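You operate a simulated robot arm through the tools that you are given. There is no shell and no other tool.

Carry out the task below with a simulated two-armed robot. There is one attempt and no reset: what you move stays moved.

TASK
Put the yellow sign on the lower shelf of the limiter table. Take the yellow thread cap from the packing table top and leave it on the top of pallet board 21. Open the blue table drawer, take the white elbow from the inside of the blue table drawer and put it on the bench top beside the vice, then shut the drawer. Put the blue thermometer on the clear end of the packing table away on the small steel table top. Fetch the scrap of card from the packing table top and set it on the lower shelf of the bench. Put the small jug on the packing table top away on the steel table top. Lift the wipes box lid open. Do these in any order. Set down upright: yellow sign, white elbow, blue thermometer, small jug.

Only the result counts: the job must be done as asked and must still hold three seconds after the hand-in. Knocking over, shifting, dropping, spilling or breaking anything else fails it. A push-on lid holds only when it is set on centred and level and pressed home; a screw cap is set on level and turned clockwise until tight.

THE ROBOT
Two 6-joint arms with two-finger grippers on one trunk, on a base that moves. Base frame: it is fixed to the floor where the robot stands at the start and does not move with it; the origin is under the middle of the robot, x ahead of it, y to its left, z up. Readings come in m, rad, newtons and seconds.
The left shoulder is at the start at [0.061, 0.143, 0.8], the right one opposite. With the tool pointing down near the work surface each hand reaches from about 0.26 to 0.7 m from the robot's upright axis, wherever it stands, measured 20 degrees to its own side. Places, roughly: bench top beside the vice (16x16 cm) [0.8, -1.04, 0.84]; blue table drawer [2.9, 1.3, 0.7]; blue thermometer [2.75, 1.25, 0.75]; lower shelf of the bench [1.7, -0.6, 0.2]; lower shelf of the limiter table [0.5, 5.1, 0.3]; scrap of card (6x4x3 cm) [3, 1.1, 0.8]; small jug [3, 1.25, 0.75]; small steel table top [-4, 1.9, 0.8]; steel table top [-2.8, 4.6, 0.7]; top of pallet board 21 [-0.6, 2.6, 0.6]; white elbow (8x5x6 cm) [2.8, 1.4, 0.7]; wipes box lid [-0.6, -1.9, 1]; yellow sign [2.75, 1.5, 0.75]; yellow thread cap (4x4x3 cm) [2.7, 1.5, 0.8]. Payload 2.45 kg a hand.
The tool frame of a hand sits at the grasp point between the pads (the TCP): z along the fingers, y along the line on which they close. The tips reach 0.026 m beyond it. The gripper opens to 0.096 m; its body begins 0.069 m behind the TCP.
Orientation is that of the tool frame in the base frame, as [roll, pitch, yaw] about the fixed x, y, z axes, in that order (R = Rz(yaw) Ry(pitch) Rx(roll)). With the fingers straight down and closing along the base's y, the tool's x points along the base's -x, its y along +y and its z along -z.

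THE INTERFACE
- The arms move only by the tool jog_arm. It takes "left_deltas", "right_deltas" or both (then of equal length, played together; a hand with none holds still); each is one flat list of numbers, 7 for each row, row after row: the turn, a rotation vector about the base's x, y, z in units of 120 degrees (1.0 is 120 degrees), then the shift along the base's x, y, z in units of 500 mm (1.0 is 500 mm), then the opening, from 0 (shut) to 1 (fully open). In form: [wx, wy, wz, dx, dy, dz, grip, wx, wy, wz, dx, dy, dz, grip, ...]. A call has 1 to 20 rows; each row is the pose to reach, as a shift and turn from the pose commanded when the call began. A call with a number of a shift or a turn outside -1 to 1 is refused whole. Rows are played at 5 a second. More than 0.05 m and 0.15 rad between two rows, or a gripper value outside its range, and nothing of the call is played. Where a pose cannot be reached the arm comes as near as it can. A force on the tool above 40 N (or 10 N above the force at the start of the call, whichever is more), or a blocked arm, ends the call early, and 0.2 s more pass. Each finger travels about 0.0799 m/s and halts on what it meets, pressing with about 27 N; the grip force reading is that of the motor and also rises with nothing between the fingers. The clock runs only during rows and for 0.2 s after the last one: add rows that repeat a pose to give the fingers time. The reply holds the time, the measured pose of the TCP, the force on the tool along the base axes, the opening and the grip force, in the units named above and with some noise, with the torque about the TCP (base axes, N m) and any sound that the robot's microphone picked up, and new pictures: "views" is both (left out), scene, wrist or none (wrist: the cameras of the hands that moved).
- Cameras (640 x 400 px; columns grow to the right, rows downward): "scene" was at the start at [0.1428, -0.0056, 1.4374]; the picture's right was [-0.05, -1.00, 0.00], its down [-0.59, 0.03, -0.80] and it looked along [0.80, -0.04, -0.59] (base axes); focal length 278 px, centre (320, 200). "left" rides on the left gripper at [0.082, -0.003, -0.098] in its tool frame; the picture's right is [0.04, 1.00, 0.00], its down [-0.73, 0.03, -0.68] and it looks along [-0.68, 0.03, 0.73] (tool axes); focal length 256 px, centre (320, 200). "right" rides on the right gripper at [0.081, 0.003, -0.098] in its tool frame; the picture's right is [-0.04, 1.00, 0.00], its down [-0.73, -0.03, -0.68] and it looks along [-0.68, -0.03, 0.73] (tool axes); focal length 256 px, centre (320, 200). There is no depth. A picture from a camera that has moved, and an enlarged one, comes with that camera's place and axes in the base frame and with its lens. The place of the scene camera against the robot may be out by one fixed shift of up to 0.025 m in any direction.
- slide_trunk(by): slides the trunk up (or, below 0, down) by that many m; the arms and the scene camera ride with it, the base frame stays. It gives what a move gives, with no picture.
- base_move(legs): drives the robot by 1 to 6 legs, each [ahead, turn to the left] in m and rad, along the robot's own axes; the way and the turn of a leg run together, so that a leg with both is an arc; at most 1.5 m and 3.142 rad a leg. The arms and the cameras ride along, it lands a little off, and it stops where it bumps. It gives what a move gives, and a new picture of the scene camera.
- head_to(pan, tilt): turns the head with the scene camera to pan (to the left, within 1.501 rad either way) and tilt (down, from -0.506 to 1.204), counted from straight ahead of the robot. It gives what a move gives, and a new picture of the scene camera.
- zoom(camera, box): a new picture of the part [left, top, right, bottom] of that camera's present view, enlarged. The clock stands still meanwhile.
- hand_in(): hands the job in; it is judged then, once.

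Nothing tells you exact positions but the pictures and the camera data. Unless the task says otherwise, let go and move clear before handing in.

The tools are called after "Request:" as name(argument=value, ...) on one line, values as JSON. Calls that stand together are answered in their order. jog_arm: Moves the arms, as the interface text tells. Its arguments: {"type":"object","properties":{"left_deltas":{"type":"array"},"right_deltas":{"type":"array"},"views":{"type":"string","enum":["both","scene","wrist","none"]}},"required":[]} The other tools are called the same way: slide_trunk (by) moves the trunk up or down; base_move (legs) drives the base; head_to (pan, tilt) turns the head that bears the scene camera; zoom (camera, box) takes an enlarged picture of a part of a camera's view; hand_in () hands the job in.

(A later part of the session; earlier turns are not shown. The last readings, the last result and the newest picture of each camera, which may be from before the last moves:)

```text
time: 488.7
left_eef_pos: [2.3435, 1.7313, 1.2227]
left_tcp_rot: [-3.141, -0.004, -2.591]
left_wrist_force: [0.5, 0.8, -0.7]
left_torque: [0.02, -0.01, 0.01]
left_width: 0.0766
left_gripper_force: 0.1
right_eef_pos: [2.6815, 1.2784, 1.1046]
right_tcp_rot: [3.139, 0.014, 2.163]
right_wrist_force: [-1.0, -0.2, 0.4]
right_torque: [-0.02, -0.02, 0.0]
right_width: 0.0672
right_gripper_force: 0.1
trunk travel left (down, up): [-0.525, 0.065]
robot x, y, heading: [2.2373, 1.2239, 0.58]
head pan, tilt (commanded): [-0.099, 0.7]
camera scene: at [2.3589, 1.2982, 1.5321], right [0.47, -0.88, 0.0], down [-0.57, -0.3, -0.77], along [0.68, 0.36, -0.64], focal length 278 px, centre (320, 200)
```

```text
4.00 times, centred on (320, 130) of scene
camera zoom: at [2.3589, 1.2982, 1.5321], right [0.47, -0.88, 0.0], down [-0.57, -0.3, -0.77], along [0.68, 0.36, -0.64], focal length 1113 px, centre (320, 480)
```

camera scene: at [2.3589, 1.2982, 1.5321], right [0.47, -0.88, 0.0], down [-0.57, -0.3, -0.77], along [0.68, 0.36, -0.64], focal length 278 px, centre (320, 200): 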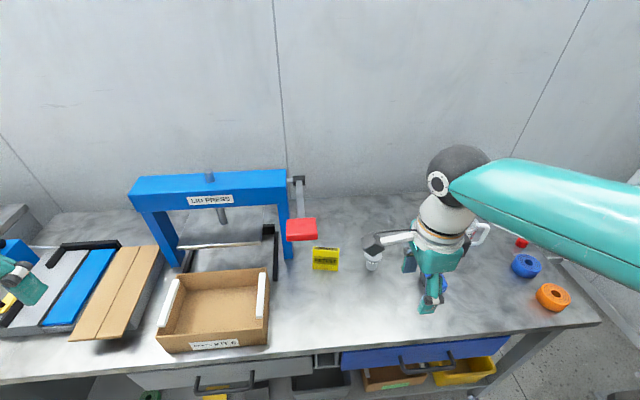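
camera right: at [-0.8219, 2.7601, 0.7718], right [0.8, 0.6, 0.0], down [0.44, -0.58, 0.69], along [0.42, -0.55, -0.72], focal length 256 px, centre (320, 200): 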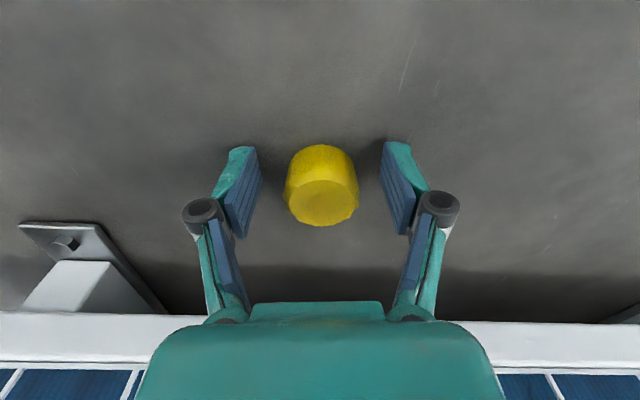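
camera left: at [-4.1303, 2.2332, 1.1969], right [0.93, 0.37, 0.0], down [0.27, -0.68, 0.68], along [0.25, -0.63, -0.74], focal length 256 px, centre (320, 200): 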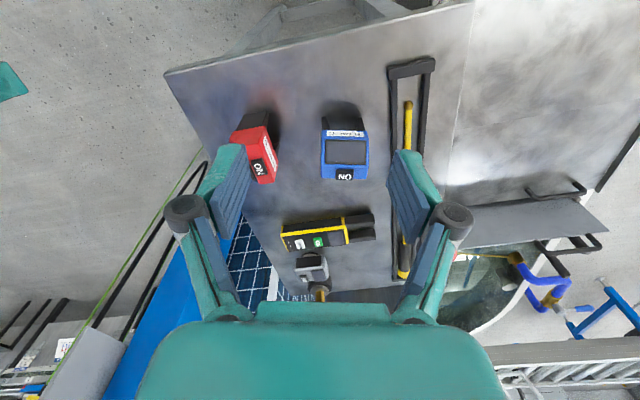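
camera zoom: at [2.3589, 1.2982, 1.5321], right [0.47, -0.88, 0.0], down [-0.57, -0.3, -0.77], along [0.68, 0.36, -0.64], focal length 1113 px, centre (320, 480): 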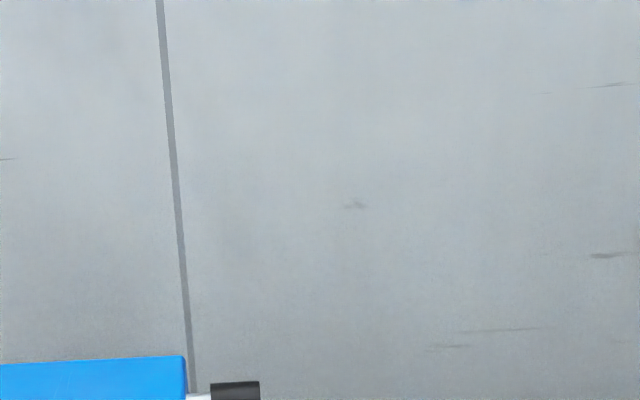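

Request:
zoom(camera="scene", box=[270, 200, 400, 281])

```text
4.92 times, centred on (335, 240) of scene
camera zoom: at [2.3589, 1.2982, 1.5321], right [0.47, -0.88, 0.0], down [-0.57, -0.3, -0.77], along [0.68, 0.36, -0.64], focal length 1369 px, centre (246, 1)
```

zoom: 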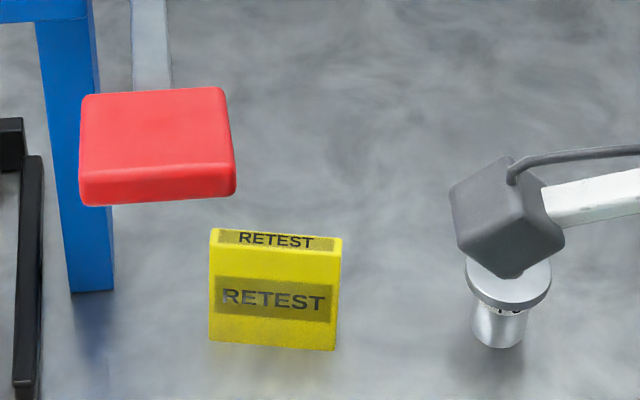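

The sign is about 8 cm wide, 9 cm tall and ~2 cm thick, turned slightly. I'll inch the base forward and raise the trunk for reach.

Request:
base_move(legs=[[0.045, 0.0]])

Request:
slide_trunk(by=0.06)

```text
time: 489.6
left_eef_pos: [2.3824, 1.7583, 1.2213]
left_tcp_rot: [3.142, -0.007, -2.591]
left_wrist_force: [1.0, 1.1, -0.2]
left_torque: [-0.05, 0.09, -0.03]
left_width: 0.077
left_gripper_force: 0.0
right_eef_pos: [2.7219, 1.3058, 1.1037]
right_tcp_rot: [3.14, 0.013, 2.165]
right_wrist_force: [0.7, 0.1, 0.0]
right_torque: [-0.01, 0.01, 0.01]
right_width: 0.0669
right_gripper_force: 0.1
trunk travel left (down, up): [-0.525, 0.065]
robot x, y, heading: [2.2771, 1.2518, 0.585]
head pan, tilt (commanded): [-0.099, 0.7]
camera scene: at [2.4001, 1.3256, 1.5316], right [0.47, -0.88, 0.0], down [-0.57, -0.3, -0.76], along [0.67, 0.36, -0.65], focal length 278 px, centre (320, 200)
```

scene: 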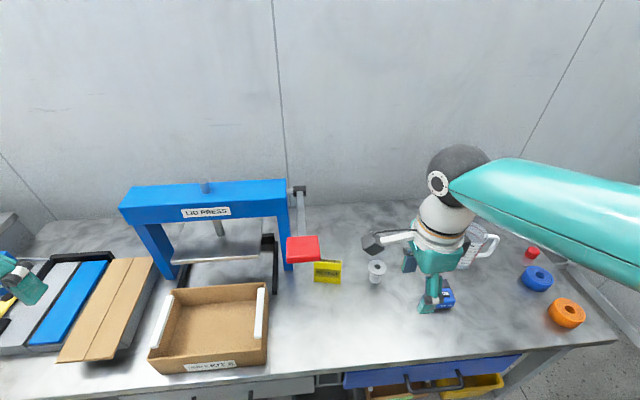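

```text
time: 490.6
left_eef_pos: [2.3801, 1.7573, 1.2819]
left_tcp_rot: [3.141, -0.006, -2.591]
left_wrist_force: [0.1, -0.2, -0.6]
left_torque: [-0.03, -0.03, -0.01]
left_width: 0.077
left_gripper_force: 0.1
right_eef_pos: [2.7212, 1.3044, 1.164]
right_tcp_rot: [3.141, 0.015, 2.163]
right_wrist_force: [0.0, -0.4, -1.1]
right_torque: [-0.01, -0.01, -0.02]
right_width: 0.0672
right_gripper_force: 0.1
trunk travel left (down, up): [-0.585, 0.005]
robot x, y, heading: [2.2795, 1.2497, 0.591]
head pan, tilt (commanded): [-0.099, 0.7]
```

Leaning the right tool slightly and moving it in low from the right, over the plug, to avoid the lever.

Request:
jog_arm(right_deltas=[0.0275, 0.015, -0.02, 0.0235, 0.019, -0.082, 0.8, 0.055, 0.03, -0.04, 0.047, 0.0375, -0.164, 0.8, 0.0825, 0.0455, -0.061, 0.07, 0.056, -0.246, 0.8, 0.11, 0.0606, -0.081, 0.094, 0.075, -0.328, 0.8, 0.11, 0.0606, -0.081, 0.1647, 0.122, -0.36, 0.8, 0.11, 0.0606, -0.081, 0.2353, 0.1695, -0.393, 0.8, 0.11, 0.0606, -0.081, 0.306, 0.2168, -0.425, 0.8, 0.11, 0.0606, -0.081, 0.3766, 0.264, -0.458, 0.8], views="both")

```text
time: 492.4
left_eef_pos: [2.3829, 1.7583, 1.2835]
left_tcp_rot: [3.141, -0.005, -2.593]
left_wrist_force: [0.1, 0.5, -0.4]
left_torque: [0.02, 0.01, 0.02]
left_width: 0.0768
left_gripper_force: 0.1
right_eef_pos: [2.9099, 1.4342, 0.9338]
right_tcp_rot: [3.139, -0.249, 1.993]
right_wrist_force: [-0.3, 0.4, -0.2]
right_torque: [-0.02, 0.03, 0.02]
right_width: 0.0768
right_gripper_force: 0.0
trunk travel left (down, up): [-0.585, 0.005]
robot x, y, heading: [2.2755, 1.2533, 0.586]
head pan, tilt (commanded): [-0.099, 0.7]
camera scene: at [2.399, 1.3247, 1.5918], right [0.47, -0.88, 0.0], down [-0.57, -0.3, -0.76], along [0.67, 0.36, -0.65], focal length 278 px, centre (320, 200)
camera right: at [2.8905, 1.4855, 1.0486], right [0.93, 0.37, -0.01], down [0.33, -0.81, 0.48], along [0.17, -0.45, -0.88], focal length 256 px, centre (320, 200)
```

scene: 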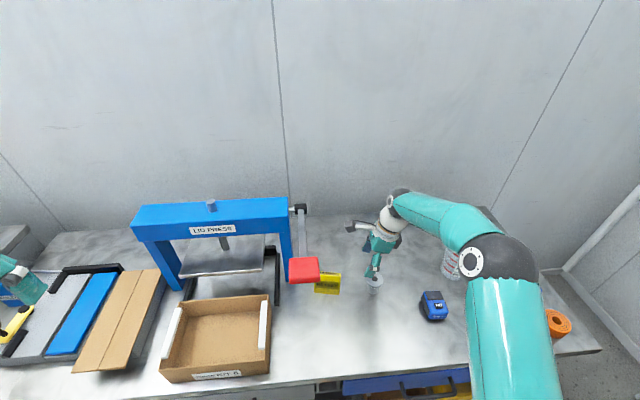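
right: 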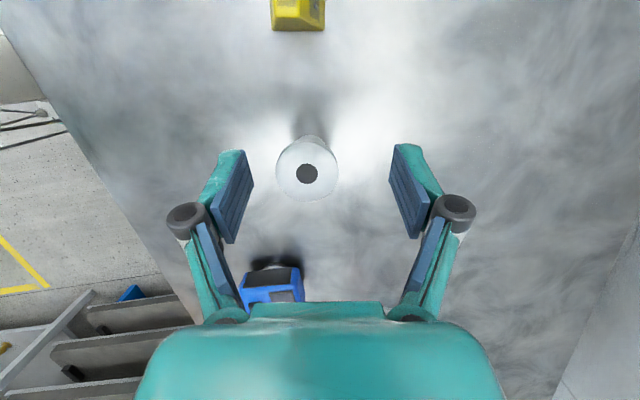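

The sign's edge is in line with the open fingers. Sliding in along its width while lowering.

Request:
jog_arm(right_deltas=[0, 0, 0, -0.025, -0.011, -0.016, 0.8, 0, 0, 0, -0.054, 0.0526, -0.032, 0.8, 0, 0, 0, -0.0742, 0.0982, -0.05, 0.8, 0, 0, 0, -0.0742, 0.0982, -0.05, 0.8], views="both")

Request:
zoom(camera="scene", box=[270, 190, 430, 290])

```text
time: 493.4
left_eef_pos: [2.3799, 1.7566, 1.282]
left_tcp_rot: [-3.141, -0.003, -2.592]
left_wrist_force: [-0.1, -0.2, 0.0]
left_torque: [0.01, 0.03, 0.0]
left_width: 0.0767
left_gripper_force: 0.0
right_eef_pos: [2.8715, 1.4834, 0.9103]
right_tcp_rot: [3.139, -0.246, 1.992]
right_wrist_force: [0.2, 0.1, -0.1]
right_torque: [0.0, 0.0, 0.02]
right_width: 0.077
right_gripper_force: 0.0
trunk travel left (down, up): [-0.585, 0.005]
robot x, y, heading: [2.2823, 1.2536, 0.586]
head pan, tilt (commanded): [-0.099, 0.7]
camera scene: at [2.3973, 1.3237, 1.592], right [0.47, -0.88, 0.0], down [-0.57, -0.3, -0.76], along [0.68, 0.36, -0.64], focal length 278 px, centre (320, 200)
camera right: at [2.8523, 1.5348, 1.0249], right [0.93, 0.37, -0.01], down [0.33, -0.81, 0.48], along [0.17, -0.45, -0.88], focal length 256 px, centre (320, 200)
```

scene: 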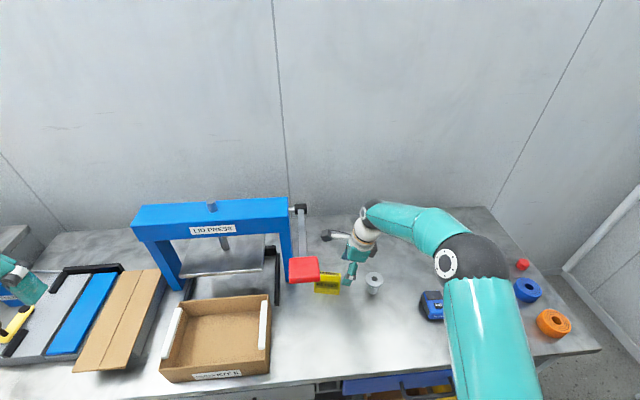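
right: 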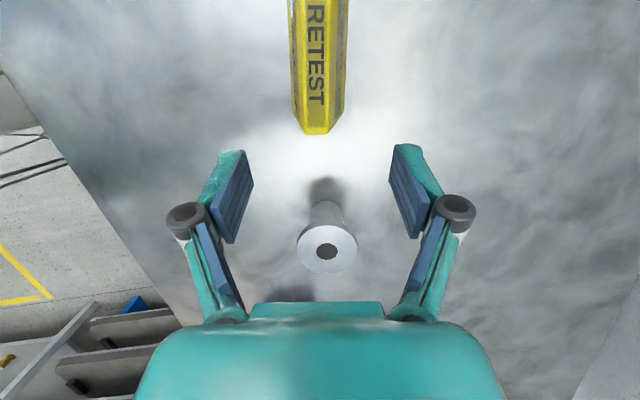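

```text
4.00 times, centred on (350, 240) of scene
camera zoom: at [2.3973, 1.3237, 1.592], right [0.47, -0.88, 0.0], down [-0.57, -0.3, -0.76], along [0.68, 0.36, -0.64], focal length 1113 px, centre (200, 40)
```

zoom: 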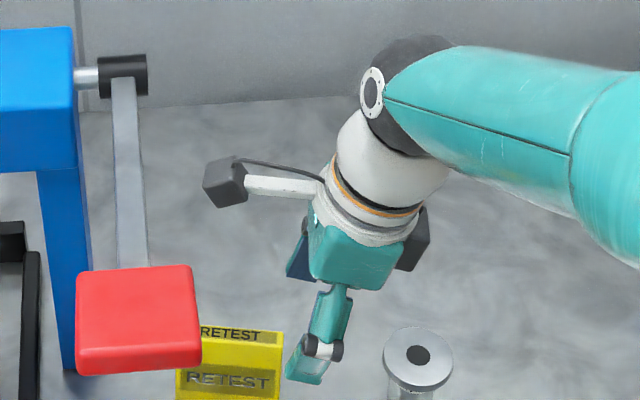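

Perfectly aligned: the sign lies between the finger planes. Sliding the remaining 5 cm, lowering and closing.

Request:
jog_arm(right_deltas=[0, 0, 0, -0.0125, 0.029, -0.015, 0.8, 0, 0, 0, -0.025, 0.058, -0.03, 0.8, 0, 0, 0, -0.037, 0.0872, -0.046, 0.8, 0, 0, 0, -0.037, 0.0872, -0.046, 0.8], views="wrist")

```text
time: 494.4
left_eef_pos: [2.3805, 1.7554, 1.2823]
left_tcp_rot: [3.139, -0.003, -2.591]
left_wrist_force: [0.0, -0.1, -0.1]
left_torque: [0.05, 0.0, -0.01]
left_width: 0.0767
left_gripper_force: 0.0
right_eef_pos: [2.8525, 1.5287, 0.8874]
right_tcp_rot: [3.139, -0.248, 1.993]
right_wrist_force: [-0.3, 0.0, 0.3]
right_torque: [0.01, 0.0, 0.01]
right_width: 0.0767
right_gripper_force: 0.1
trunk travel left (down, up): [-0.585, 0.005]
robot x, y, heading: [2.2763, 1.253, 0.588]
head pan, tilt (commanded): [-0.099, 0.7]
camera right: at [2.8337, 1.5783, 1.0023], right [0.93, 0.37, -0.01], down [0.33, -0.81, 0.48], along [0.17, -0.45, -0.88], focal length 256 px, centre (320, 200)
```

right: 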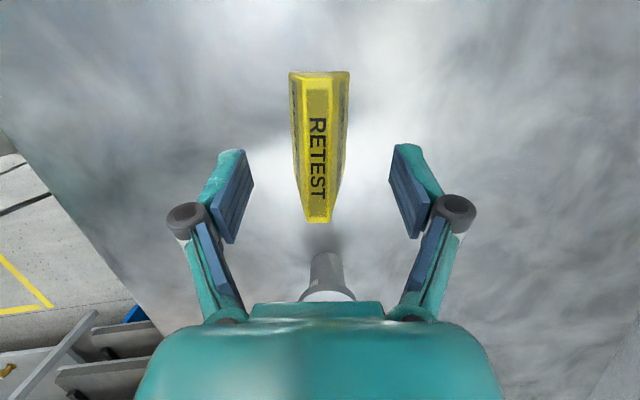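

Request:
jog_arm(right_deltas=[0, 0, 0, -0.004, 0.01, -0.008, 0.8, 0, 0, 0, -0.004, 0.01, -0.008, 0.5, 0, 0, 0, -0.004, 0.01, -0.008, 0.2, 0, 0, 0, -0.004, 0.01, -0.008, 0, 0, 0, 0, -0.004, 0.01, -0.008, 0], views="wrist")

```text
time: 495.6
left_eef_pos: [2.3801, 1.7578, 1.2827]
left_tcp_rot: [-3.142, -0.002, -2.591]
left_wrist_force: [-0.2, 1.6, 0.6]
left_torque: [0.01, -0.02, 0.04]
left_width: 0.0767
left_gripper_force: 0.1
right_eef_pos: [2.8503, 1.534, 0.8842]
right_tcp_rot: [3.137, -0.247, 1.993]
right_wrist_force: [-0.8, -0.8, 0.3]
right_torque: [0.01, 0.03, -0.03]
right_width: 0.02
right_gripper_force: 26.7
trunk travel left (down, up): [-0.585, 0.005]
robot x, y, heading: [2.2756, 1.2503, 0.588]
head pan, tilt (commanded): [-0.099, 0.7]
camera right: at [2.8319, 1.5836, 0.9983], right [0.93, 0.37, -0.01], down [0.33, -0.81, 0.48], along [0.17, -0.45, -0.88], focal length 256 px, centre (320, 200)
```

right: 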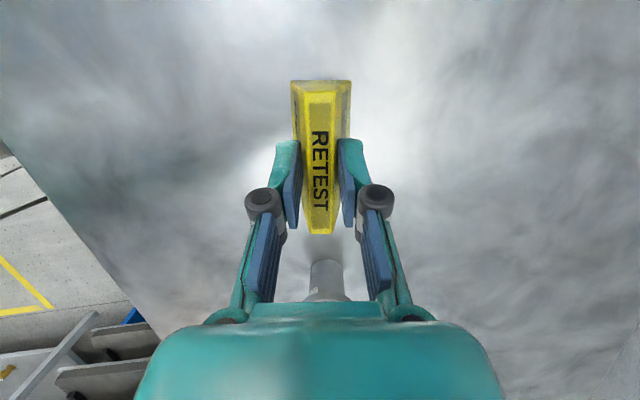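

Sign gripped firmly (20 mm). Lifting slightly and withdrawing straight toward me, then up.

Request:
jog_arm(right_deltas=[0, 0, 0, 0, 0, 0.024, 0, 0, 0, 0, -0.0712, -0.0476, 0.04, 0, 0, 0, 0, -0.1424, -0.0954, 0.04, 0, 0, 0, 0, -0.2136, -0.143, 0.04, 0, 0, 0, 0, -0.2848, -0.1906, 0.04, 0, 0, 0, 0, -0.356, -0.238, 0.04, 0, 0, 0, 0, -0.4274, -0.286, 0.06, 0, 0, 0, 0, -0.4986, -0.3336, 0.1, 0, 0, 0, 0, -0.49, -0.35, 0.18, 0, 0, 0, 0, -0.47, -0.38, 0.26, 0, 0, 0, 0, -0.44, -0.42, 0.33, 0], views="both")

```text
time: 498.1
left_eef_pos: [2.3801, 1.7554, 1.2828]
left_tcp_rot: [3.137, -0.004, -2.592]
left_wrist_force: [0.5, -0.5, -0.2]
left_torque: [0.08, 0.0, -0.01]
left_width: 0.0769
left_gripper_force: 0.0
right_eef_pos: [2.6315, 1.3239, 1.0491]
right_tcp_rot: [3.136, -0.249, 1.993]
right_wrist_force: [-0.1, 0.5, -0.7]
right_torque: [0.01, 0.02, 0.0]
right_width: 0.02
right_gripper_force: 26.8
trunk travel left (down, up): [-0.585, 0.005]
robot x, y, heading: [2.2739, 1.2524, 0.589]
head pan, tilt (commanded): [-0.099, 0.7]
camera scene: at [2.3967, 1.3224, 1.5921], right [0.47, -0.88, 0.0], down [-0.57, -0.3, -0.77], along [0.68, 0.36, -0.64], focal length 278 px, centre (320, 200)
camera right: at [2.6117, 1.3735, 1.1633], right [0.93, 0.37, -0.01], down [0.33, -0.81, 0.48], along [0.17, -0.44, -0.88], focal length 256 px, centre (320, 200)
```

scene: 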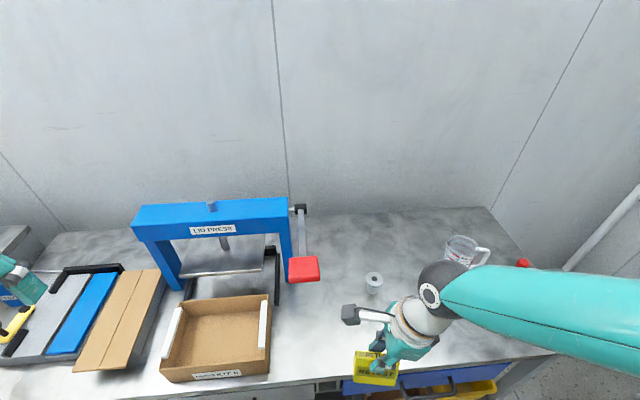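
right: 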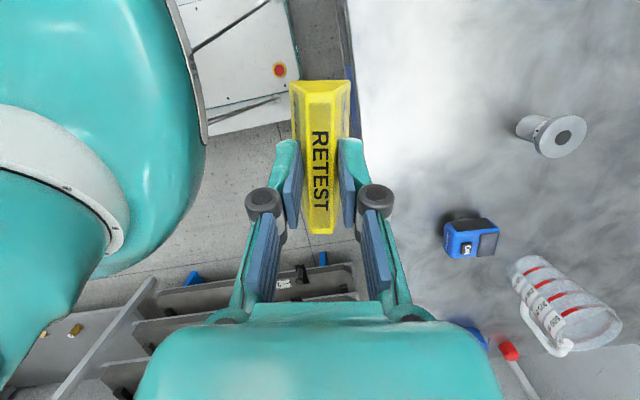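

Sign secured. Now repositioning to the right to pick up the jug with the left hand.

Request:
base_move(legs=[[-0.35, 0.0], [0.0, 0.9], [-0.68, 0.0]])

Request:
base_move(legs=[[0.0, -0.9]])

Request:
head_to(pan=0.0, tilt=0.6)

```text
time: 506.3
left_eef_pos: [1.5934, 0.7761, 1.2828]
left_tcp_rot: [3.139, -0.003, -1.691]
left_wrist_force: [0.3, 0.2, -0.1]
left_torque: [0.02, 0.02, -0.02]
left_width: 0.0766
left_gripper_force: 0.1
right_eef_pos: [2.0887, 0.7039, 1.0476]
right_tcp_rot: [3.137, -0.245, 2.895]
right_wrist_force: [-0.5, -0.5, -0.2]
right_torque: [0.0, 0.01, 0.03]
right_width: 0.0195
right_gripper_force: 27.3
trunk travel left (down, up): [-0.585, 0.005]
robot x, y, heading: [1.923, 0.3864, 1.488]
head pan, tilt (commanded): [-0.099, 0.7]
camera scene: at [1.9406, 0.5233, 1.5921], right [0.98, -0.18, 0.0], down [-0.12, -0.63, -0.77], along [0.14, 0.75, -0.64], focal length 278 px, centre (320, 200)
```

scene: 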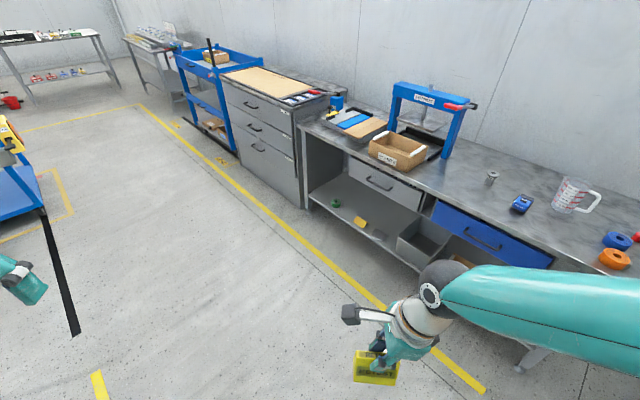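

```text
time: 509.4
left_eef_pos: [2.0311, 0.8863, 1.2823]
left_tcp_rot: [3.14, -0.004, -2.594]
left_wrist_force: [-0.2, 0.1, 0.3]
left_torque: [-0.04, -0.03, 0.0]
left_width: 0.0769
left_gripper_force: 0.1
right_eef_pos: [2.2807, 0.4534, 1.0482]
right_tcp_rot: [3.138, -0.247, 1.994]
right_wrist_force: [0.1, 0.8, -1.6]
right_torque: [-0.02, 0.05, -0.02]
right_width: 0.0198
right_gripper_force: 26.9
trunk travel left (down, up): [-0.585, 0.005]
robot x, y, heading: [1.9064, 0.4035, 0.59]
head pan, tilt (commanded): [-0.099, 0.7]
camera scene: at [2.03, 0.4785, 1.592], right [0.47, -0.88, 0.0], down [-0.57, -0.3, -0.76], along [0.67, 0.36, -0.64], focal length 278 px, centre (320, 200)
```

scene: 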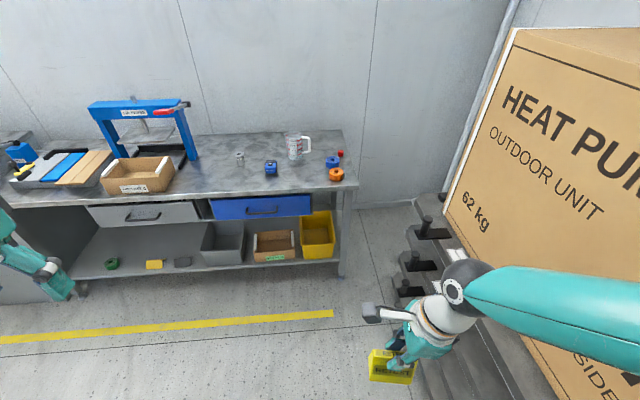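

```text
time: 510.0
left_eef_pos: [2.0305, 0.8861, 1.2838]
left_tcp_rot: [3.14, -0.004, -2.593]
left_wrist_force: [-0.8, -1.6, 0.4]
left_torque: [0.04, 0.01, 0.03]
left_width: 0.077
left_gripper_force: 0.1
right_eef_pos: [2.2811, 0.4536, 1.0487]
right_tcp_rot: [3.137, -0.25, 1.994]
right_wrist_force: [0.0, 0.8, -1.1]
right_torque: [0.02, 0.03, 0.03]
right_width: 0.0196
right_gripper_force: 27.0
trunk travel left (down, up): [-0.585, 0.005]
robot x, y, heading: [1.9127, 0.4025, 0.593]
head pan, tilt (commanded): [0.0, 0.6]
camera scene: at [2.029, 0.4863, 1.6006], right [0.56, -0.83, 0.0], down [-0.47, -0.31, -0.82], along [0.68, 0.46, -0.57], focal length 278 px, centre (320, 200)
```

scene: 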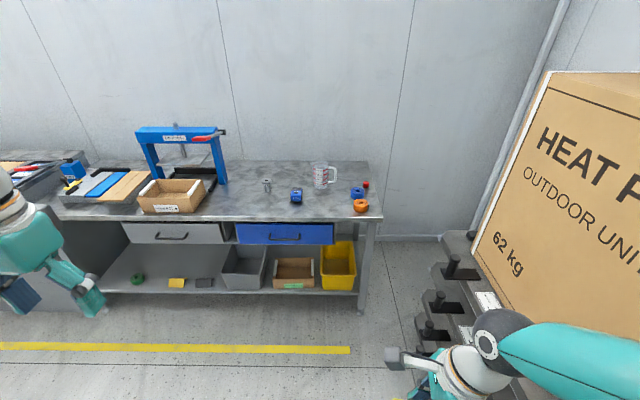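

Request:
base_move(legs=[[0.77, 0.0]])

Request:
head_to(pan=0.1, tilt=0.75)

Request:
zoom(camera="scene", box=[260, 120, 420, 220])

```text
time: 514.2
left_eef_pos: [2.6714, 1.316, 1.2833]
left_tcp_rot: [3.141, -0.004, -2.593]
left_wrist_force: [-0.5, 0.1, 0.1]
left_torque: [-0.03, 0.02, -0.01]
left_width: 0.0767
left_gripper_force: 0.0
right_eef_pos: [2.9201, 0.8835, 1.0494]
right_tcp_rot: [3.138, -0.247, 1.989]
right_wrist_force: [0.1, -0.1, -1.1]
right_torque: [-0.02, 0.01, 0.0]
right_width: 0.0193
right_gripper_force: 27.2
trunk travel left (down, up): [-0.585, 0.005]
robot x, y, heading: [2.5494, 0.8362, 0.59]
head pan, tilt (commanded): [0.0, 0.6]
camera scene: at [2.6686, 0.9176, 1.6005], right [0.56, -0.83, 0.0], down [-0.47, -0.32, -0.82], along [0.68, 0.46, -0.57], focal length 278 px, centre (320, 200)
```

scene: 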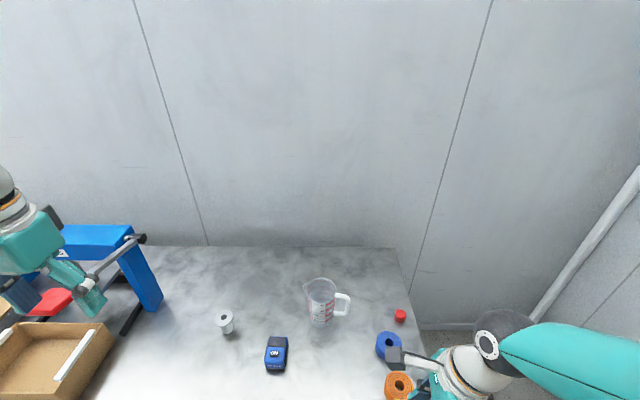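

```text
time: 514.9
left_eef_pos: [2.6703, 1.3151, 1.2843]
left_tcp_rot: [-3.141, -0.003, -2.594]
left_wrist_force: [0.1, -0.2, -0.4]
left_torque: [0.03, -0.01, -0.02]
left_width: 0.0768
left_gripper_force: 0.0
right_eef_pos: [2.92, 0.8829, 1.0495]
right_tcp_rot: [3.139, -0.247, 1.991]
right_wrist_force: [0.1, 1.0, -1.3]
right_torque: [-0.02, -0.01, 0.02]
right_width: 0.0191
right_gripper_force: 27.1
trunk travel left (down, up): [-0.585, 0.005]
robot x, y, heading: [2.552, 0.8304, 0.59]
head pan, tilt (commanded): [0.099, 0.75]
camera scene: at [2.6584, 0.9206, 1.5878], right [0.64, -0.77, 0.0], down [-0.53, -0.43, -0.73], along [0.56, 0.47, -0.68], focal length 278 px, centre (320, 200)
```

scene: 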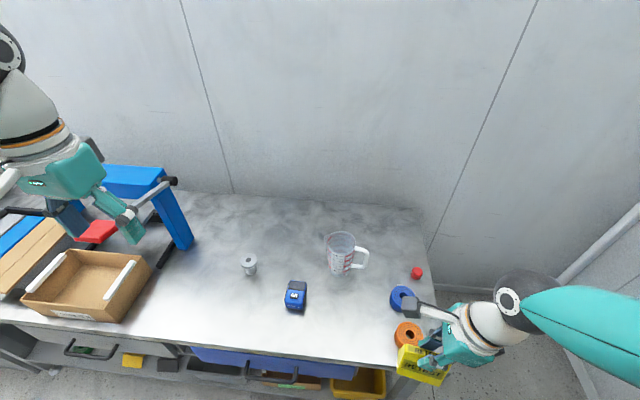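

```text
4.00 times, centred on (340, 170) of scene
camera zoom: at [2.6584, 0.9206, 1.5878], right [0.64, -0.77, 0.0], down [-0.53, -0.43, -0.73], along [0.56, 0.47, -0.68], focal length 1113 px, centre (240, 320)
```

zoom: 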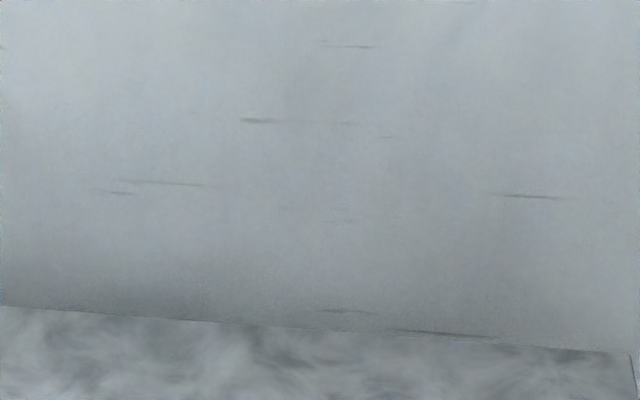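

Request:
zoom(camera="scene", box=[280, 210, 420, 297])

```text
4.57 times, centred on (350, 254) of scene
camera zoom: at [2.6584, 0.9206, 1.5878], right [0.64, -0.77, 0.0], down [-0.53, -0.43, -0.73], along [0.56, 0.47, -0.68], focal length 1272 px, centre (183, -45)
```

zoom: 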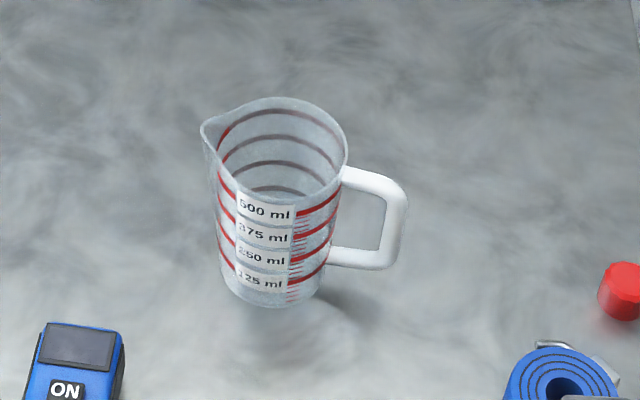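

The jug's handle points right, so I'll grip its body front-to-back with the left hand. Turning the base slightly right, then bringing the left hand over with the tool rotated.

Request:
base_move(legs=[[0.0, -0.2]])

Request:
jog_arm(left_deltas=[0, 0, 0.0654, 0.0345, -0.0146, -0.0328, 0.9, 0, 0, 0.1308, 0.069, -0.0292, -0.0656, 1, 0, 0, 0.1962, 0.1035, -0.0438, -0.0984, 1, 0, 0, 0.2616, 0.138, -0.0584, -0.1312, 1, 0, 0, 0.327, 0.1725, -0.073, -0.164, 1, 0, 0, 0.3924, 0.207, -0.0876, -0.1968, 1, 0, 0, 0.4578, 0.2415, -0.1022, -0.2296, 1, 0, 0, 0.5232, 0.276, -0.1168, -0.2624, 1, 0, 0, 0.5886, 0.3105, -0.1314, -0.2952, 1, 0, 0, 0.654, 0.345, -0.146, -0.328, 1], views="both")

```text
time: 516.1
left_eef_pos: [2.7626, 1.2808, 1.2843]
left_tcp_rot: [3.14, -0.004, -2.794]
left_wrist_force: [-1.2, -0.2, -0.1]
left_torque: [0.01, -0.01, -0.01]
left_width: 0.0768
left_gripper_force: 0.1
right_eef_pos: [2.9217, 0.8073, 1.0503]
right_tcp_rot: [3.136, -0.246, 1.792]
right_wrist_force: [0.0, 0.1, -1.1]
right_torque: [0.01, 0.03, -0.01]
right_width: 0.0195
right_gripper_force: 27.1
trunk travel left (down, up): [-0.585, 0.005]
robot x, y, heading: [2.5463, 0.8403, 0.391]
head pan, tilt (commanded): [0.099, 0.75]
camera scene: at [2.6704, 0.9012, 1.5878], right [0.47, -0.88, 0.0], down [-0.6, -0.32, -0.73], along [0.64, 0.35, -0.68], focal length 278 px, centre (320, 200)
```

scene: 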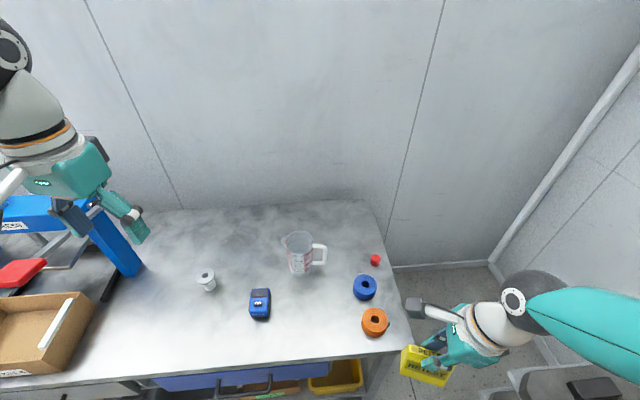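

```text
time: 518.3
left_eef_pos: [2.9371, 1.2097, 1.1193]
left_tcp_rot: [3.138, -0.005, -1.422]
left_wrist_force: [0.2, -0.1, 0.7]
left_torque: [-0.02, 0.01, 0.0]
left_width: 0.0957
left_gripper_force: 0.0
right_eef_pos: [2.9223, 0.8071, 1.0491]
right_tcp_rot: [3.139, -0.248, 1.791]
right_wrist_force: [0.8, 0.1, -1.6]
right_torque: [0.01, 0.03, 0.0]
right_width: 0.0192
right_gripper_force: 26.7
trunk travel left (down, up): [-0.585, 0.005]
robot x, y, heading: [2.5486, 0.8392, 0.391]
head pan, tilt (commanded): [0.099, 0.75]
camera scene: at [2.6719, 0.9017, 1.5876], right [0.47, -0.88, 0.0], down [-0.6, -0.32, -0.73], along [0.64, 0.35, -0.68], focal length 278 px, centre (320, 200)
camera left: at [2.9531, 1.1293, 1.2183], right [-0.98, -0.19, 0.0], down [-0.14, 0.72, 0.68], along [-0.13, 0.66, -0.74], focal length 256 px, centre (320, 200)
```

scene: 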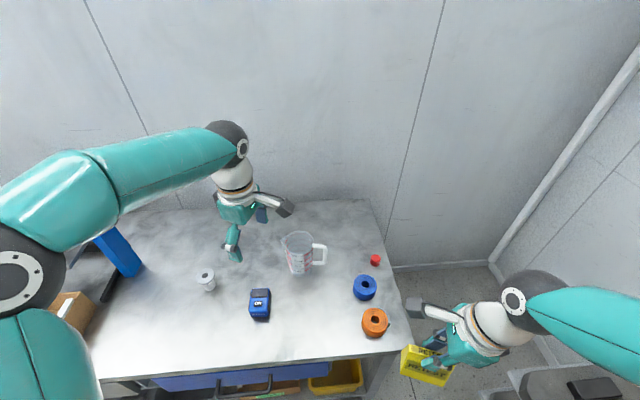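
left: 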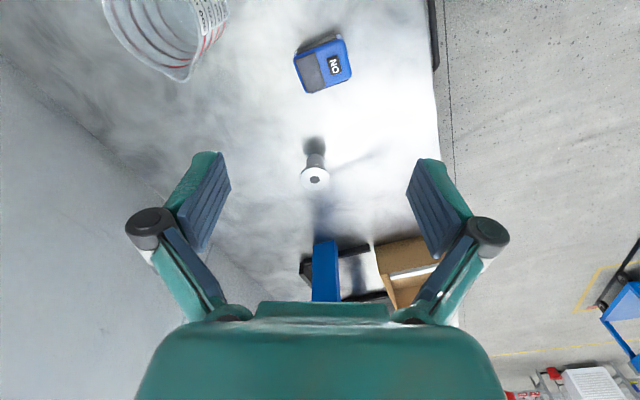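

Request:
jog_arm(left_deltas=[0, 0, 0, 0, 0, -0.08, 1, 0, 0, 0, 0, 0, -0.16, 1, 0, 0, 0, 0.066, -0.0075, -0.16, 1, 0, 0, 0, 0.133, -0.015, -0.16, 1, 0, 0, 0, 0.2, -0.0225, -0.16, 1], views="both")

Request:
zoom(camera="left", box=[160, 0, 480, 200])

```text
time: 519.5
left_eef_pos: [3.0368, 1.1975, 1.0387]
left_tcp_rot: [3.138, -0.004, -1.425]
left_wrist_force: [-0.3, 0.2, 0.3]
left_torque: [-0.05, 0.04, 0.01]
left_width: 0.0962
left_gripper_force: 0.1
right_eef_pos: [2.9235, 0.8078, 1.0498]
right_tcp_rot: [3.141, -0.249, 1.791]
right_wrist_force: [1.5, 0.8, -0.2]
right_torque: [-0.02, 0.02, -0.03]
right_width: 0.0195
right_gripper_force: 27.1
trunk travel left (down, up): [-0.585, 0.005]
robot x, y, heading: [2.5472, 0.8441, 0.393]
head pan, tilt (commanded): [0.099, 0.75]
camera scene: at [2.6727, 0.9016, 1.5876], right [0.47, -0.88, 0.0], down [-0.6, -0.32, -0.73], along [0.64, 0.35, -0.68], focal length 278 px, centre (320, 200)
camera left: at [3.0533, 1.1181, 1.1376], right [-0.98, -0.19, 0.0], down [-0.13, 0.72, 0.68], along [-0.13, 0.66, -0.74], focal length 256 px, centre (320, 200)
```

scene: 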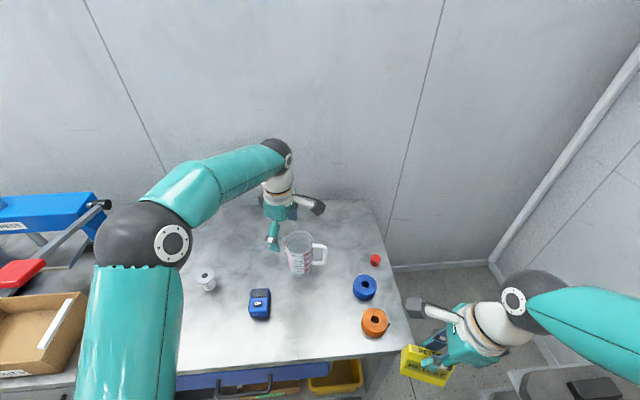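
left: 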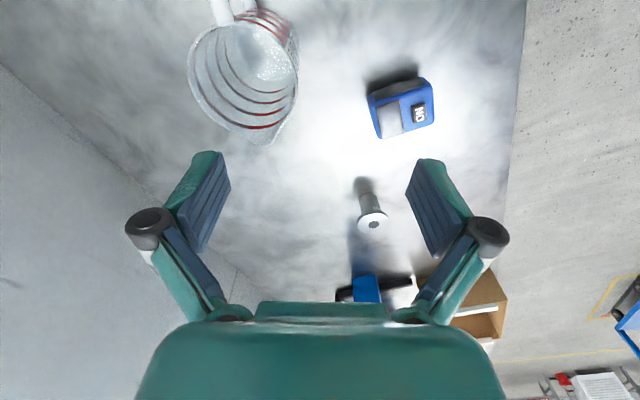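

```text
2.00 times, centred on (320, 100) of left
camera zoom: at [3.0533, 1.1181, 1.1376], right [-0.98, -0.19, 0.0], down [-0.13, 0.72, 0.68], along [-0.13, 0.66, -0.74], focal length 512 px, centre (320, 400)
```

zoom: 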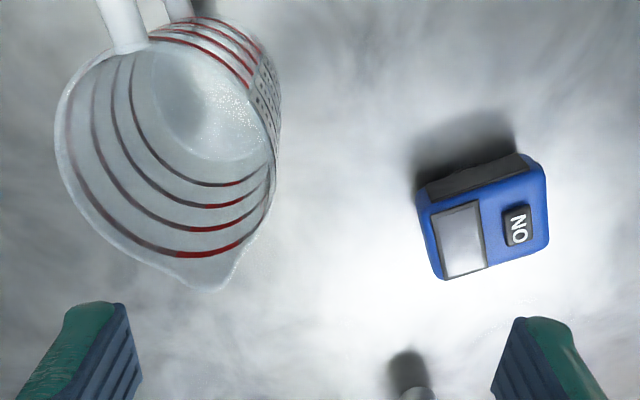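

I can see the rim from above now. Centring the hand over the jug.

Request:
jog_arm(left_deltas=[0, 0, 0, 0.058, -0.0175, 0, 1, 0, 0, 0, 0.1154, -0.035, 0, 1, 0, 0, 0, 0.1154, -0.035, 0, 1], views="both")

Request:
zoom(camera="left", box=[160, 20, 480, 220])

```text
time: 520.3
left_eef_pos: [3.0939, 1.1806, 1.0405]
left_tcp_rot: [3.14, -0.003, -1.423]
left_wrist_force: [0.3, 1.1, -0.5]
left_torque: [-0.02, -0.02, 0.0]
left_width: 0.0959
left_gripper_force: 0.0
right_eef_pos: [2.9216, 0.8081, 1.0504]
right_tcp_rot: [3.14, -0.249, 1.793]
right_wrist_force: [0.3, 0.5, 0.4]
right_torque: [0.0, -0.02, -0.02]
right_width: 0.0193
right_gripper_force: 27.1
trunk travel left (down, up): [-0.585, 0.005]
robot x, y, heading: [2.5475, 0.8388, 0.393]
head pan, tilt (commanded): [0.099, 0.75]
camera scene: at [2.6705, 0.9017, 1.5878], right [0.47, -0.88, 0.0], down [-0.6, -0.32, -0.73], along [0.64, 0.35, -0.68], focal length 278 px, centre (320, 200)
camera left: at [3.1094, 1.1003, 1.1385], right [-0.98, -0.19, 0.0], down [-0.14, 0.72, 0.68], along [-0.13, 0.66, -0.74], focal length 256 px, centre (320, 200)
```

scene: 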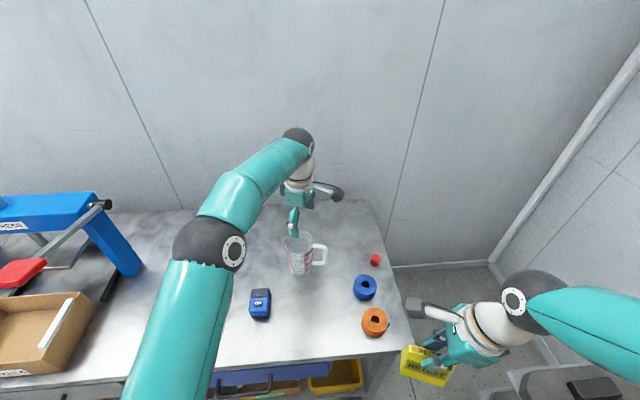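
left: 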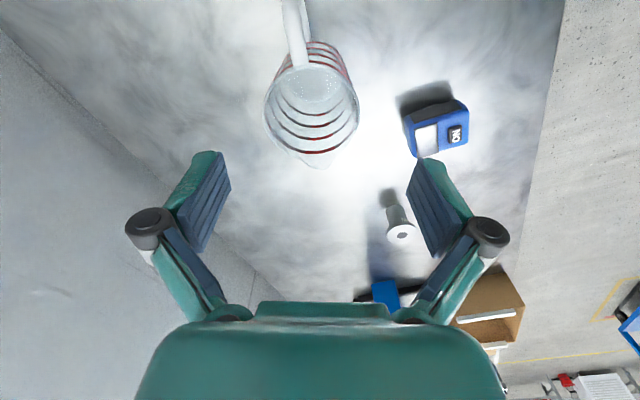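

```text
2.00 times, centred on (320, 120) of left
camera zoom: at [3.1094, 1.1003, 1.1385], right [-0.98, -0.19, 0.0], down [-0.14, 0.72, 0.68], along [-0.13, 0.66, -0.74], focal length 512 px, centre (320, 360)
```

zoom: 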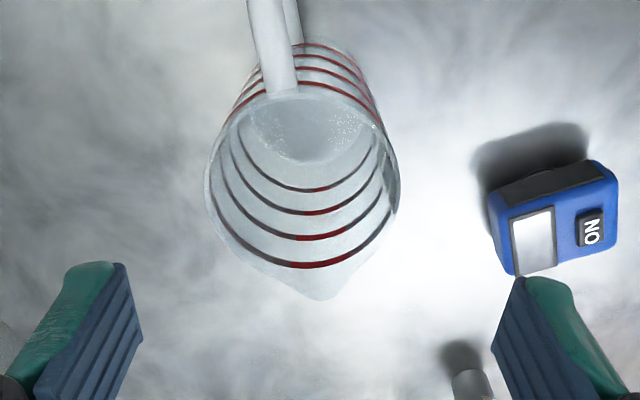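

Small correction, then descending so the fingers come down either side of the jug.

Request:
jog_arm(left_deltas=[0, 0, 0, 0.006, 0.008, -0.03, 1, 0, 0, 0, 0.012, 0.016, -0.07, 1, 0, 0, 0, 0.012, 0.016, -0.11, 1, 0, 0, 0, 0.012, 0.016, -0.14, 1, 0, 0, 0, 0.012, 0.016, -0.14, 1], views="both")

Request:
zoom(camera="left", box=[160, 20, 480, 220])

```text
time: 521.5
left_eef_pos: [3.0991, 1.189, 0.9699]
left_tcp_rot: [3.139, -0.003, -1.424]
left_wrist_force: [-0.6, -0.1, 0.8]
left_torque: [-0.01, 0.03, 0.0]
left_width: 0.0958
left_gripper_force: 0.1
right_eef_pos: [2.9224, 0.8081, 1.0508]
right_tcp_rot: [3.138, -0.247, 1.791]
right_wrist_force: [-0.6, 0.1, -1.4]
right_torque: [0.01, 0.0, 0.01]
right_width: 0.0191
right_gripper_force: 27.0
trunk travel left (down, up): [-0.585, 0.005]
robot x, y, heading: [2.5506, 0.8443, 0.393]
head pan, tilt (commanded): [0.099, 0.75]
camera scene: at [2.6709, 0.9017, 1.5877], right [0.47, -0.88, 0.0], down [-0.6, -0.32, -0.73], along [0.64, 0.35, -0.68], focal length 278 px, centre (320, 200)
camera left: at [3.1151, 1.1083, 1.0685], right [-0.98, -0.19, 0.0], down [-0.14, 0.72, 0.68], along [-0.13, 0.66, -0.74], focal length 256 px, centre (320, 200)
```

scene: 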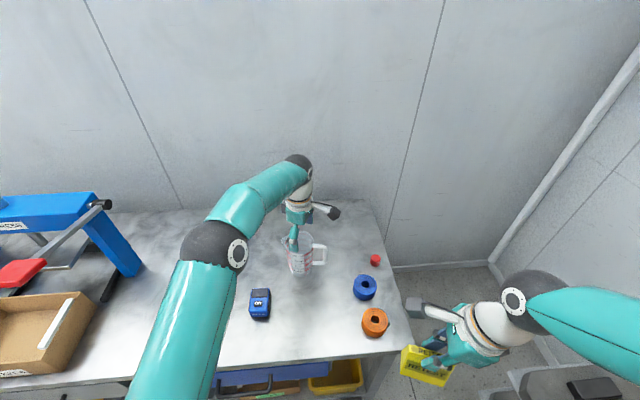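
left: 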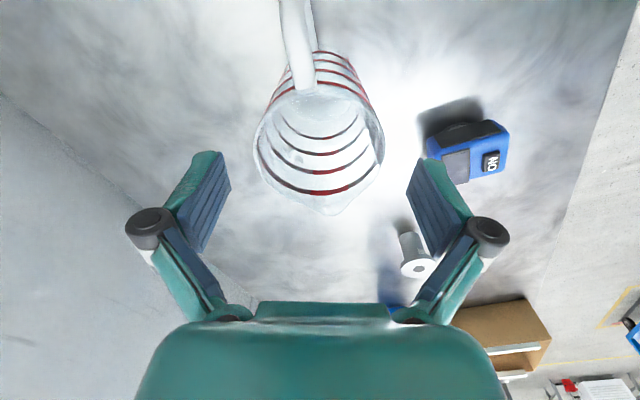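

```text
2.00 times, centred on (320, 120) of left
camera zoom: at [3.1151, 1.1083, 1.0685], right [-0.98, -0.19, 0.0], down [-0.14, 0.72, 0.68], along [-0.13, 0.66, -0.74], focal length 512 px, centre (320, 360)
```

zoom: 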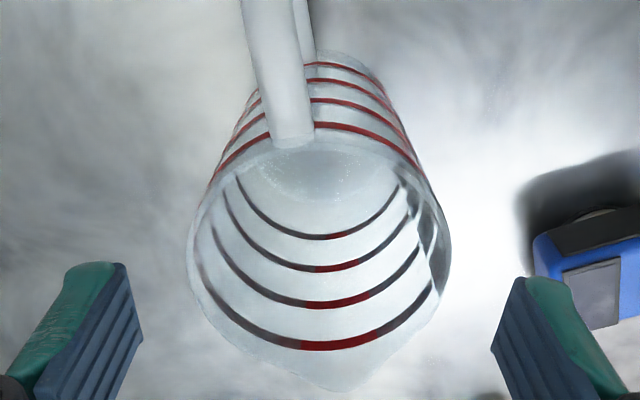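

Well centred between the fingers. Descending to grip height.

Request:
jog_arm(left_deltas=[0, 0, 0, 0.001, -0.004, -0.05, 1, 0, 0, 0, 0.001, -0.007, -0.1, 1, 0, 0, 0, 0.001, -0.007, -0.15, 1, 0, 0, 0, 0.001, -0.007, -0.15, 1], views="both")

Request:
zoom(camera="scene", box=[240, 180, 360, 280])

```text
time: 522.5
left_eef_pos: [3.0999, 1.1852, 0.894]
left_tcp_rot: [3.138, -0.004, -1.423]
left_wrist_force: [-0.8, 0.2, 0.0]
left_torque: [0.03, -0.02, 0.02]
left_width: 0.0962
left_gripper_force: 0.0
right_eef_pos: [2.9216, 0.8075, 1.0513]
right_tcp_rot: [3.137, -0.248, 1.791]
right_wrist_force: [-0.8, 0.5, -0.9]
right_torque: [0.06, 0.0, -0.01]
right_width: 0.0191
right_gripper_force: 27.1
trunk travel left (down, up): [-0.585, 0.005]
robot x, y, heading: [2.5474, 0.8414, 0.396]
head pan, tilt (commanded): [0.099, 0.75]
camera scene: at [2.6707, 0.9015, 1.5878], right [0.47, -0.88, 0.0], down [-0.6, -0.32, -0.73], along [0.64, 0.35, -0.68], focal length 278 px, centre (320, 200)
camera left: at [3.1153, 1.1053, 0.9929], right [-0.98, -0.19, 0.0], down [-0.14, 0.72, 0.68], along [-0.13, 0.66, -0.74], focal length 256 px, centre (320, 200)
```

scene: 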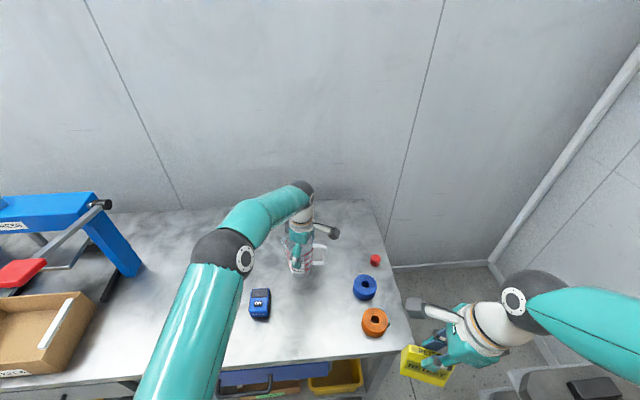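
left: 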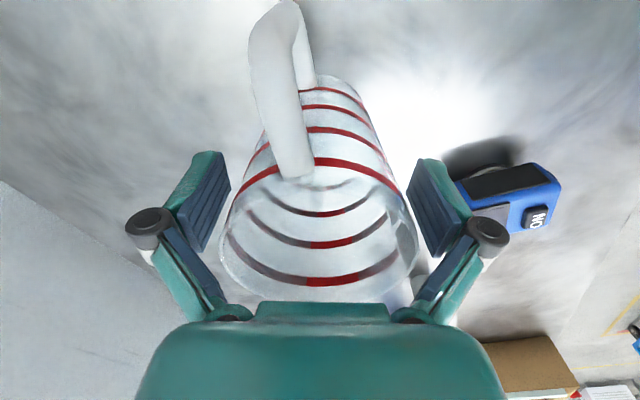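

```text
4.00 times, centred on (300, 230) of scene
camera zoom: at [2.6707, 0.9015, 1.5878], right [0.47, -0.88, 0.0], down [-0.6, -0.32, -0.73], along [0.64, 0.35, -0.68], focal length 1113 px, centre (400, 80)
```

zoom: 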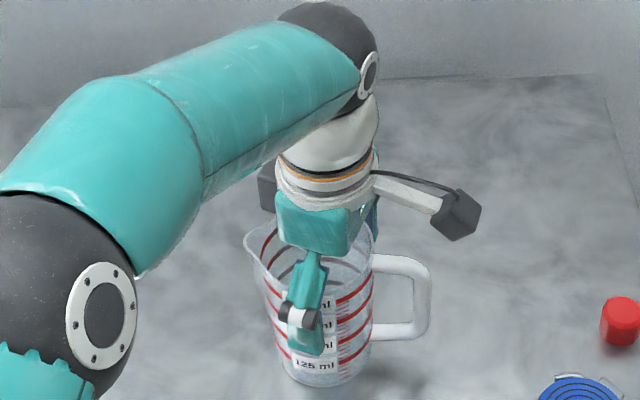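

Fingers straddle the jug with no contact. Closing gently.

Request:
jog_arm(left_deltas=[0, 0, 0, 0, 0, 0, 0.8, 0, 0, 0, 0, 0, 0, 0.6, 0, 0, 0, 0, 0, 0, 0.5, 0, 0, 0, 0, 0, 0, 0.5], views="wrist")

```text
time: 523.5
left_eef_pos: [3.0999, 1.1854, 0.8953]
left_tcp_rot: [3.139, -0.003, -1.425]
left_wrist_force: [0.0, 0.1, 0.1]
left_torque: [-0.01, -0.01, -0.01]
left_width: 0.0766
left_gripper_force: 26.9
right_eef_pos: [2.9223, 0.8087, 1.0504]
right_tcp_rot: [3.139, -0.247, 1.79]
right_wrist_force: [-0.4, -0.8, -0.5]
right_torque: [-0.04, -0.01, -0.02]
right_width: 0.0188
right_gripper_force: 26.7
trunk travel left (down, up): [-0.585, 0.005]
robot x, y, heading: [2.5459, 0.8386, 0.395]
head pan, tilt (commanded): [0.099, 0.75]
camera left: at [3.1155, 1.1055, 0.9932], right [-0.98, -0.19, 0.0], down [-0.14, 0.72, 0.68], along [-0.13, 0.66, -0.74], focal length 256 px, centre (320, 200)
```

left: 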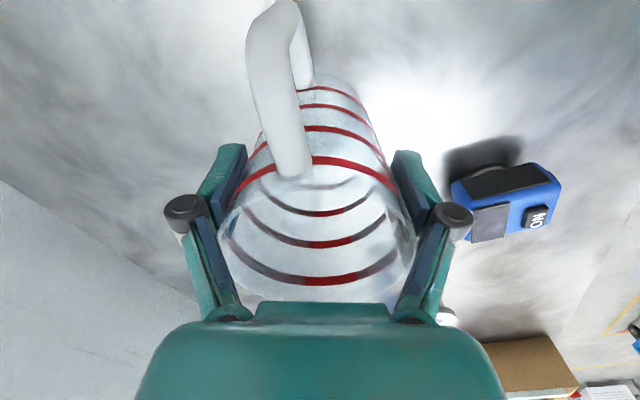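

Jug gripped (77 mm). Lifting carefully.

Request:
jog_arm(left_deltas=[0, 0, 0, 0, 0, 0.03, 0.5, 0, 0, 0, 0, 0, 0.07, 0.5, 0, 0, 0, 0, 0, 0.12, 0.5, 0, 0, 0, -0.02, 0, 0.17, 0.5, 0, 0, 0, -0.06, 0.01, 0.21, 0.5, 0, 0, 0, -0.12, 0.02, 0.24, 0.5], views="both")

```text
time: 524.9
left_eef_pos: [3.0374, 1.195, 1.0153]
left_tcp_rot: [3.14, -0.004, -1.425]
left_wrist_force: [-0.1, 1.0, -1.7]
left_torque: [0.02, -0.01, 0.01]
left_width: 0.0764
left_gripper_force: 27.2
right_eef_pos: [2.9206, 0.8085, 1.0499]
right_tcp_rot: [3.137, -0.247, 1.793]
right_wrist_force: [-0.3, 0.4, -0.7]
right_torque: [0.01, 0.01, 0.01]
right_width: 0.0189
right_gripper_force: 27.2
trunk travel left (down, up): [-0.585, 0.005]
robot x, y, heading: [2.5492, 0.8424, 0.393]
head pan, tilt (commanded): [0.099, 0.75]
camera scene: at [2.6695, 0.9016, 1.5879], right [0.47, -0.88, 0.0], down [-0.6, -0.32, -0.73], along [0.65, 0.35, -0.68], focal length 278 px, centre (320, 200)
camera left: at [3.0536, 1.1161, 1.1142], right [-0.98, -0.19, 0.0], down [-0.14, 0.72, 0.68], along [-0.13, 0.67, -0.74], focal length 256 px, centre (320, 200)
```

scene: 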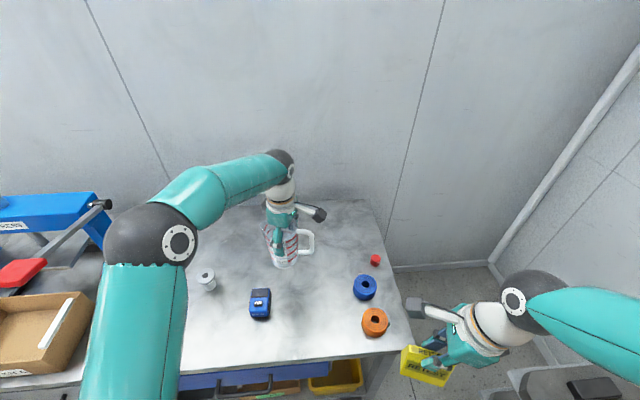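
left: 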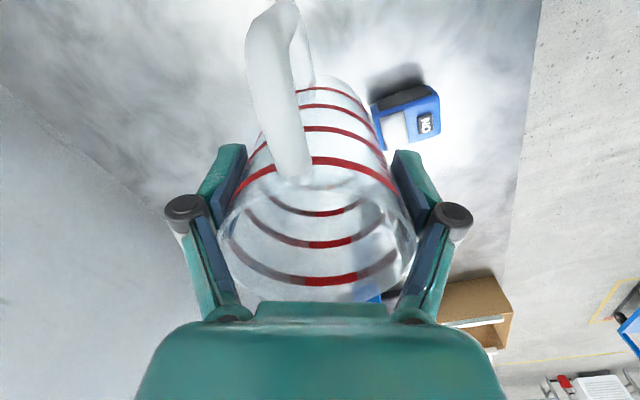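

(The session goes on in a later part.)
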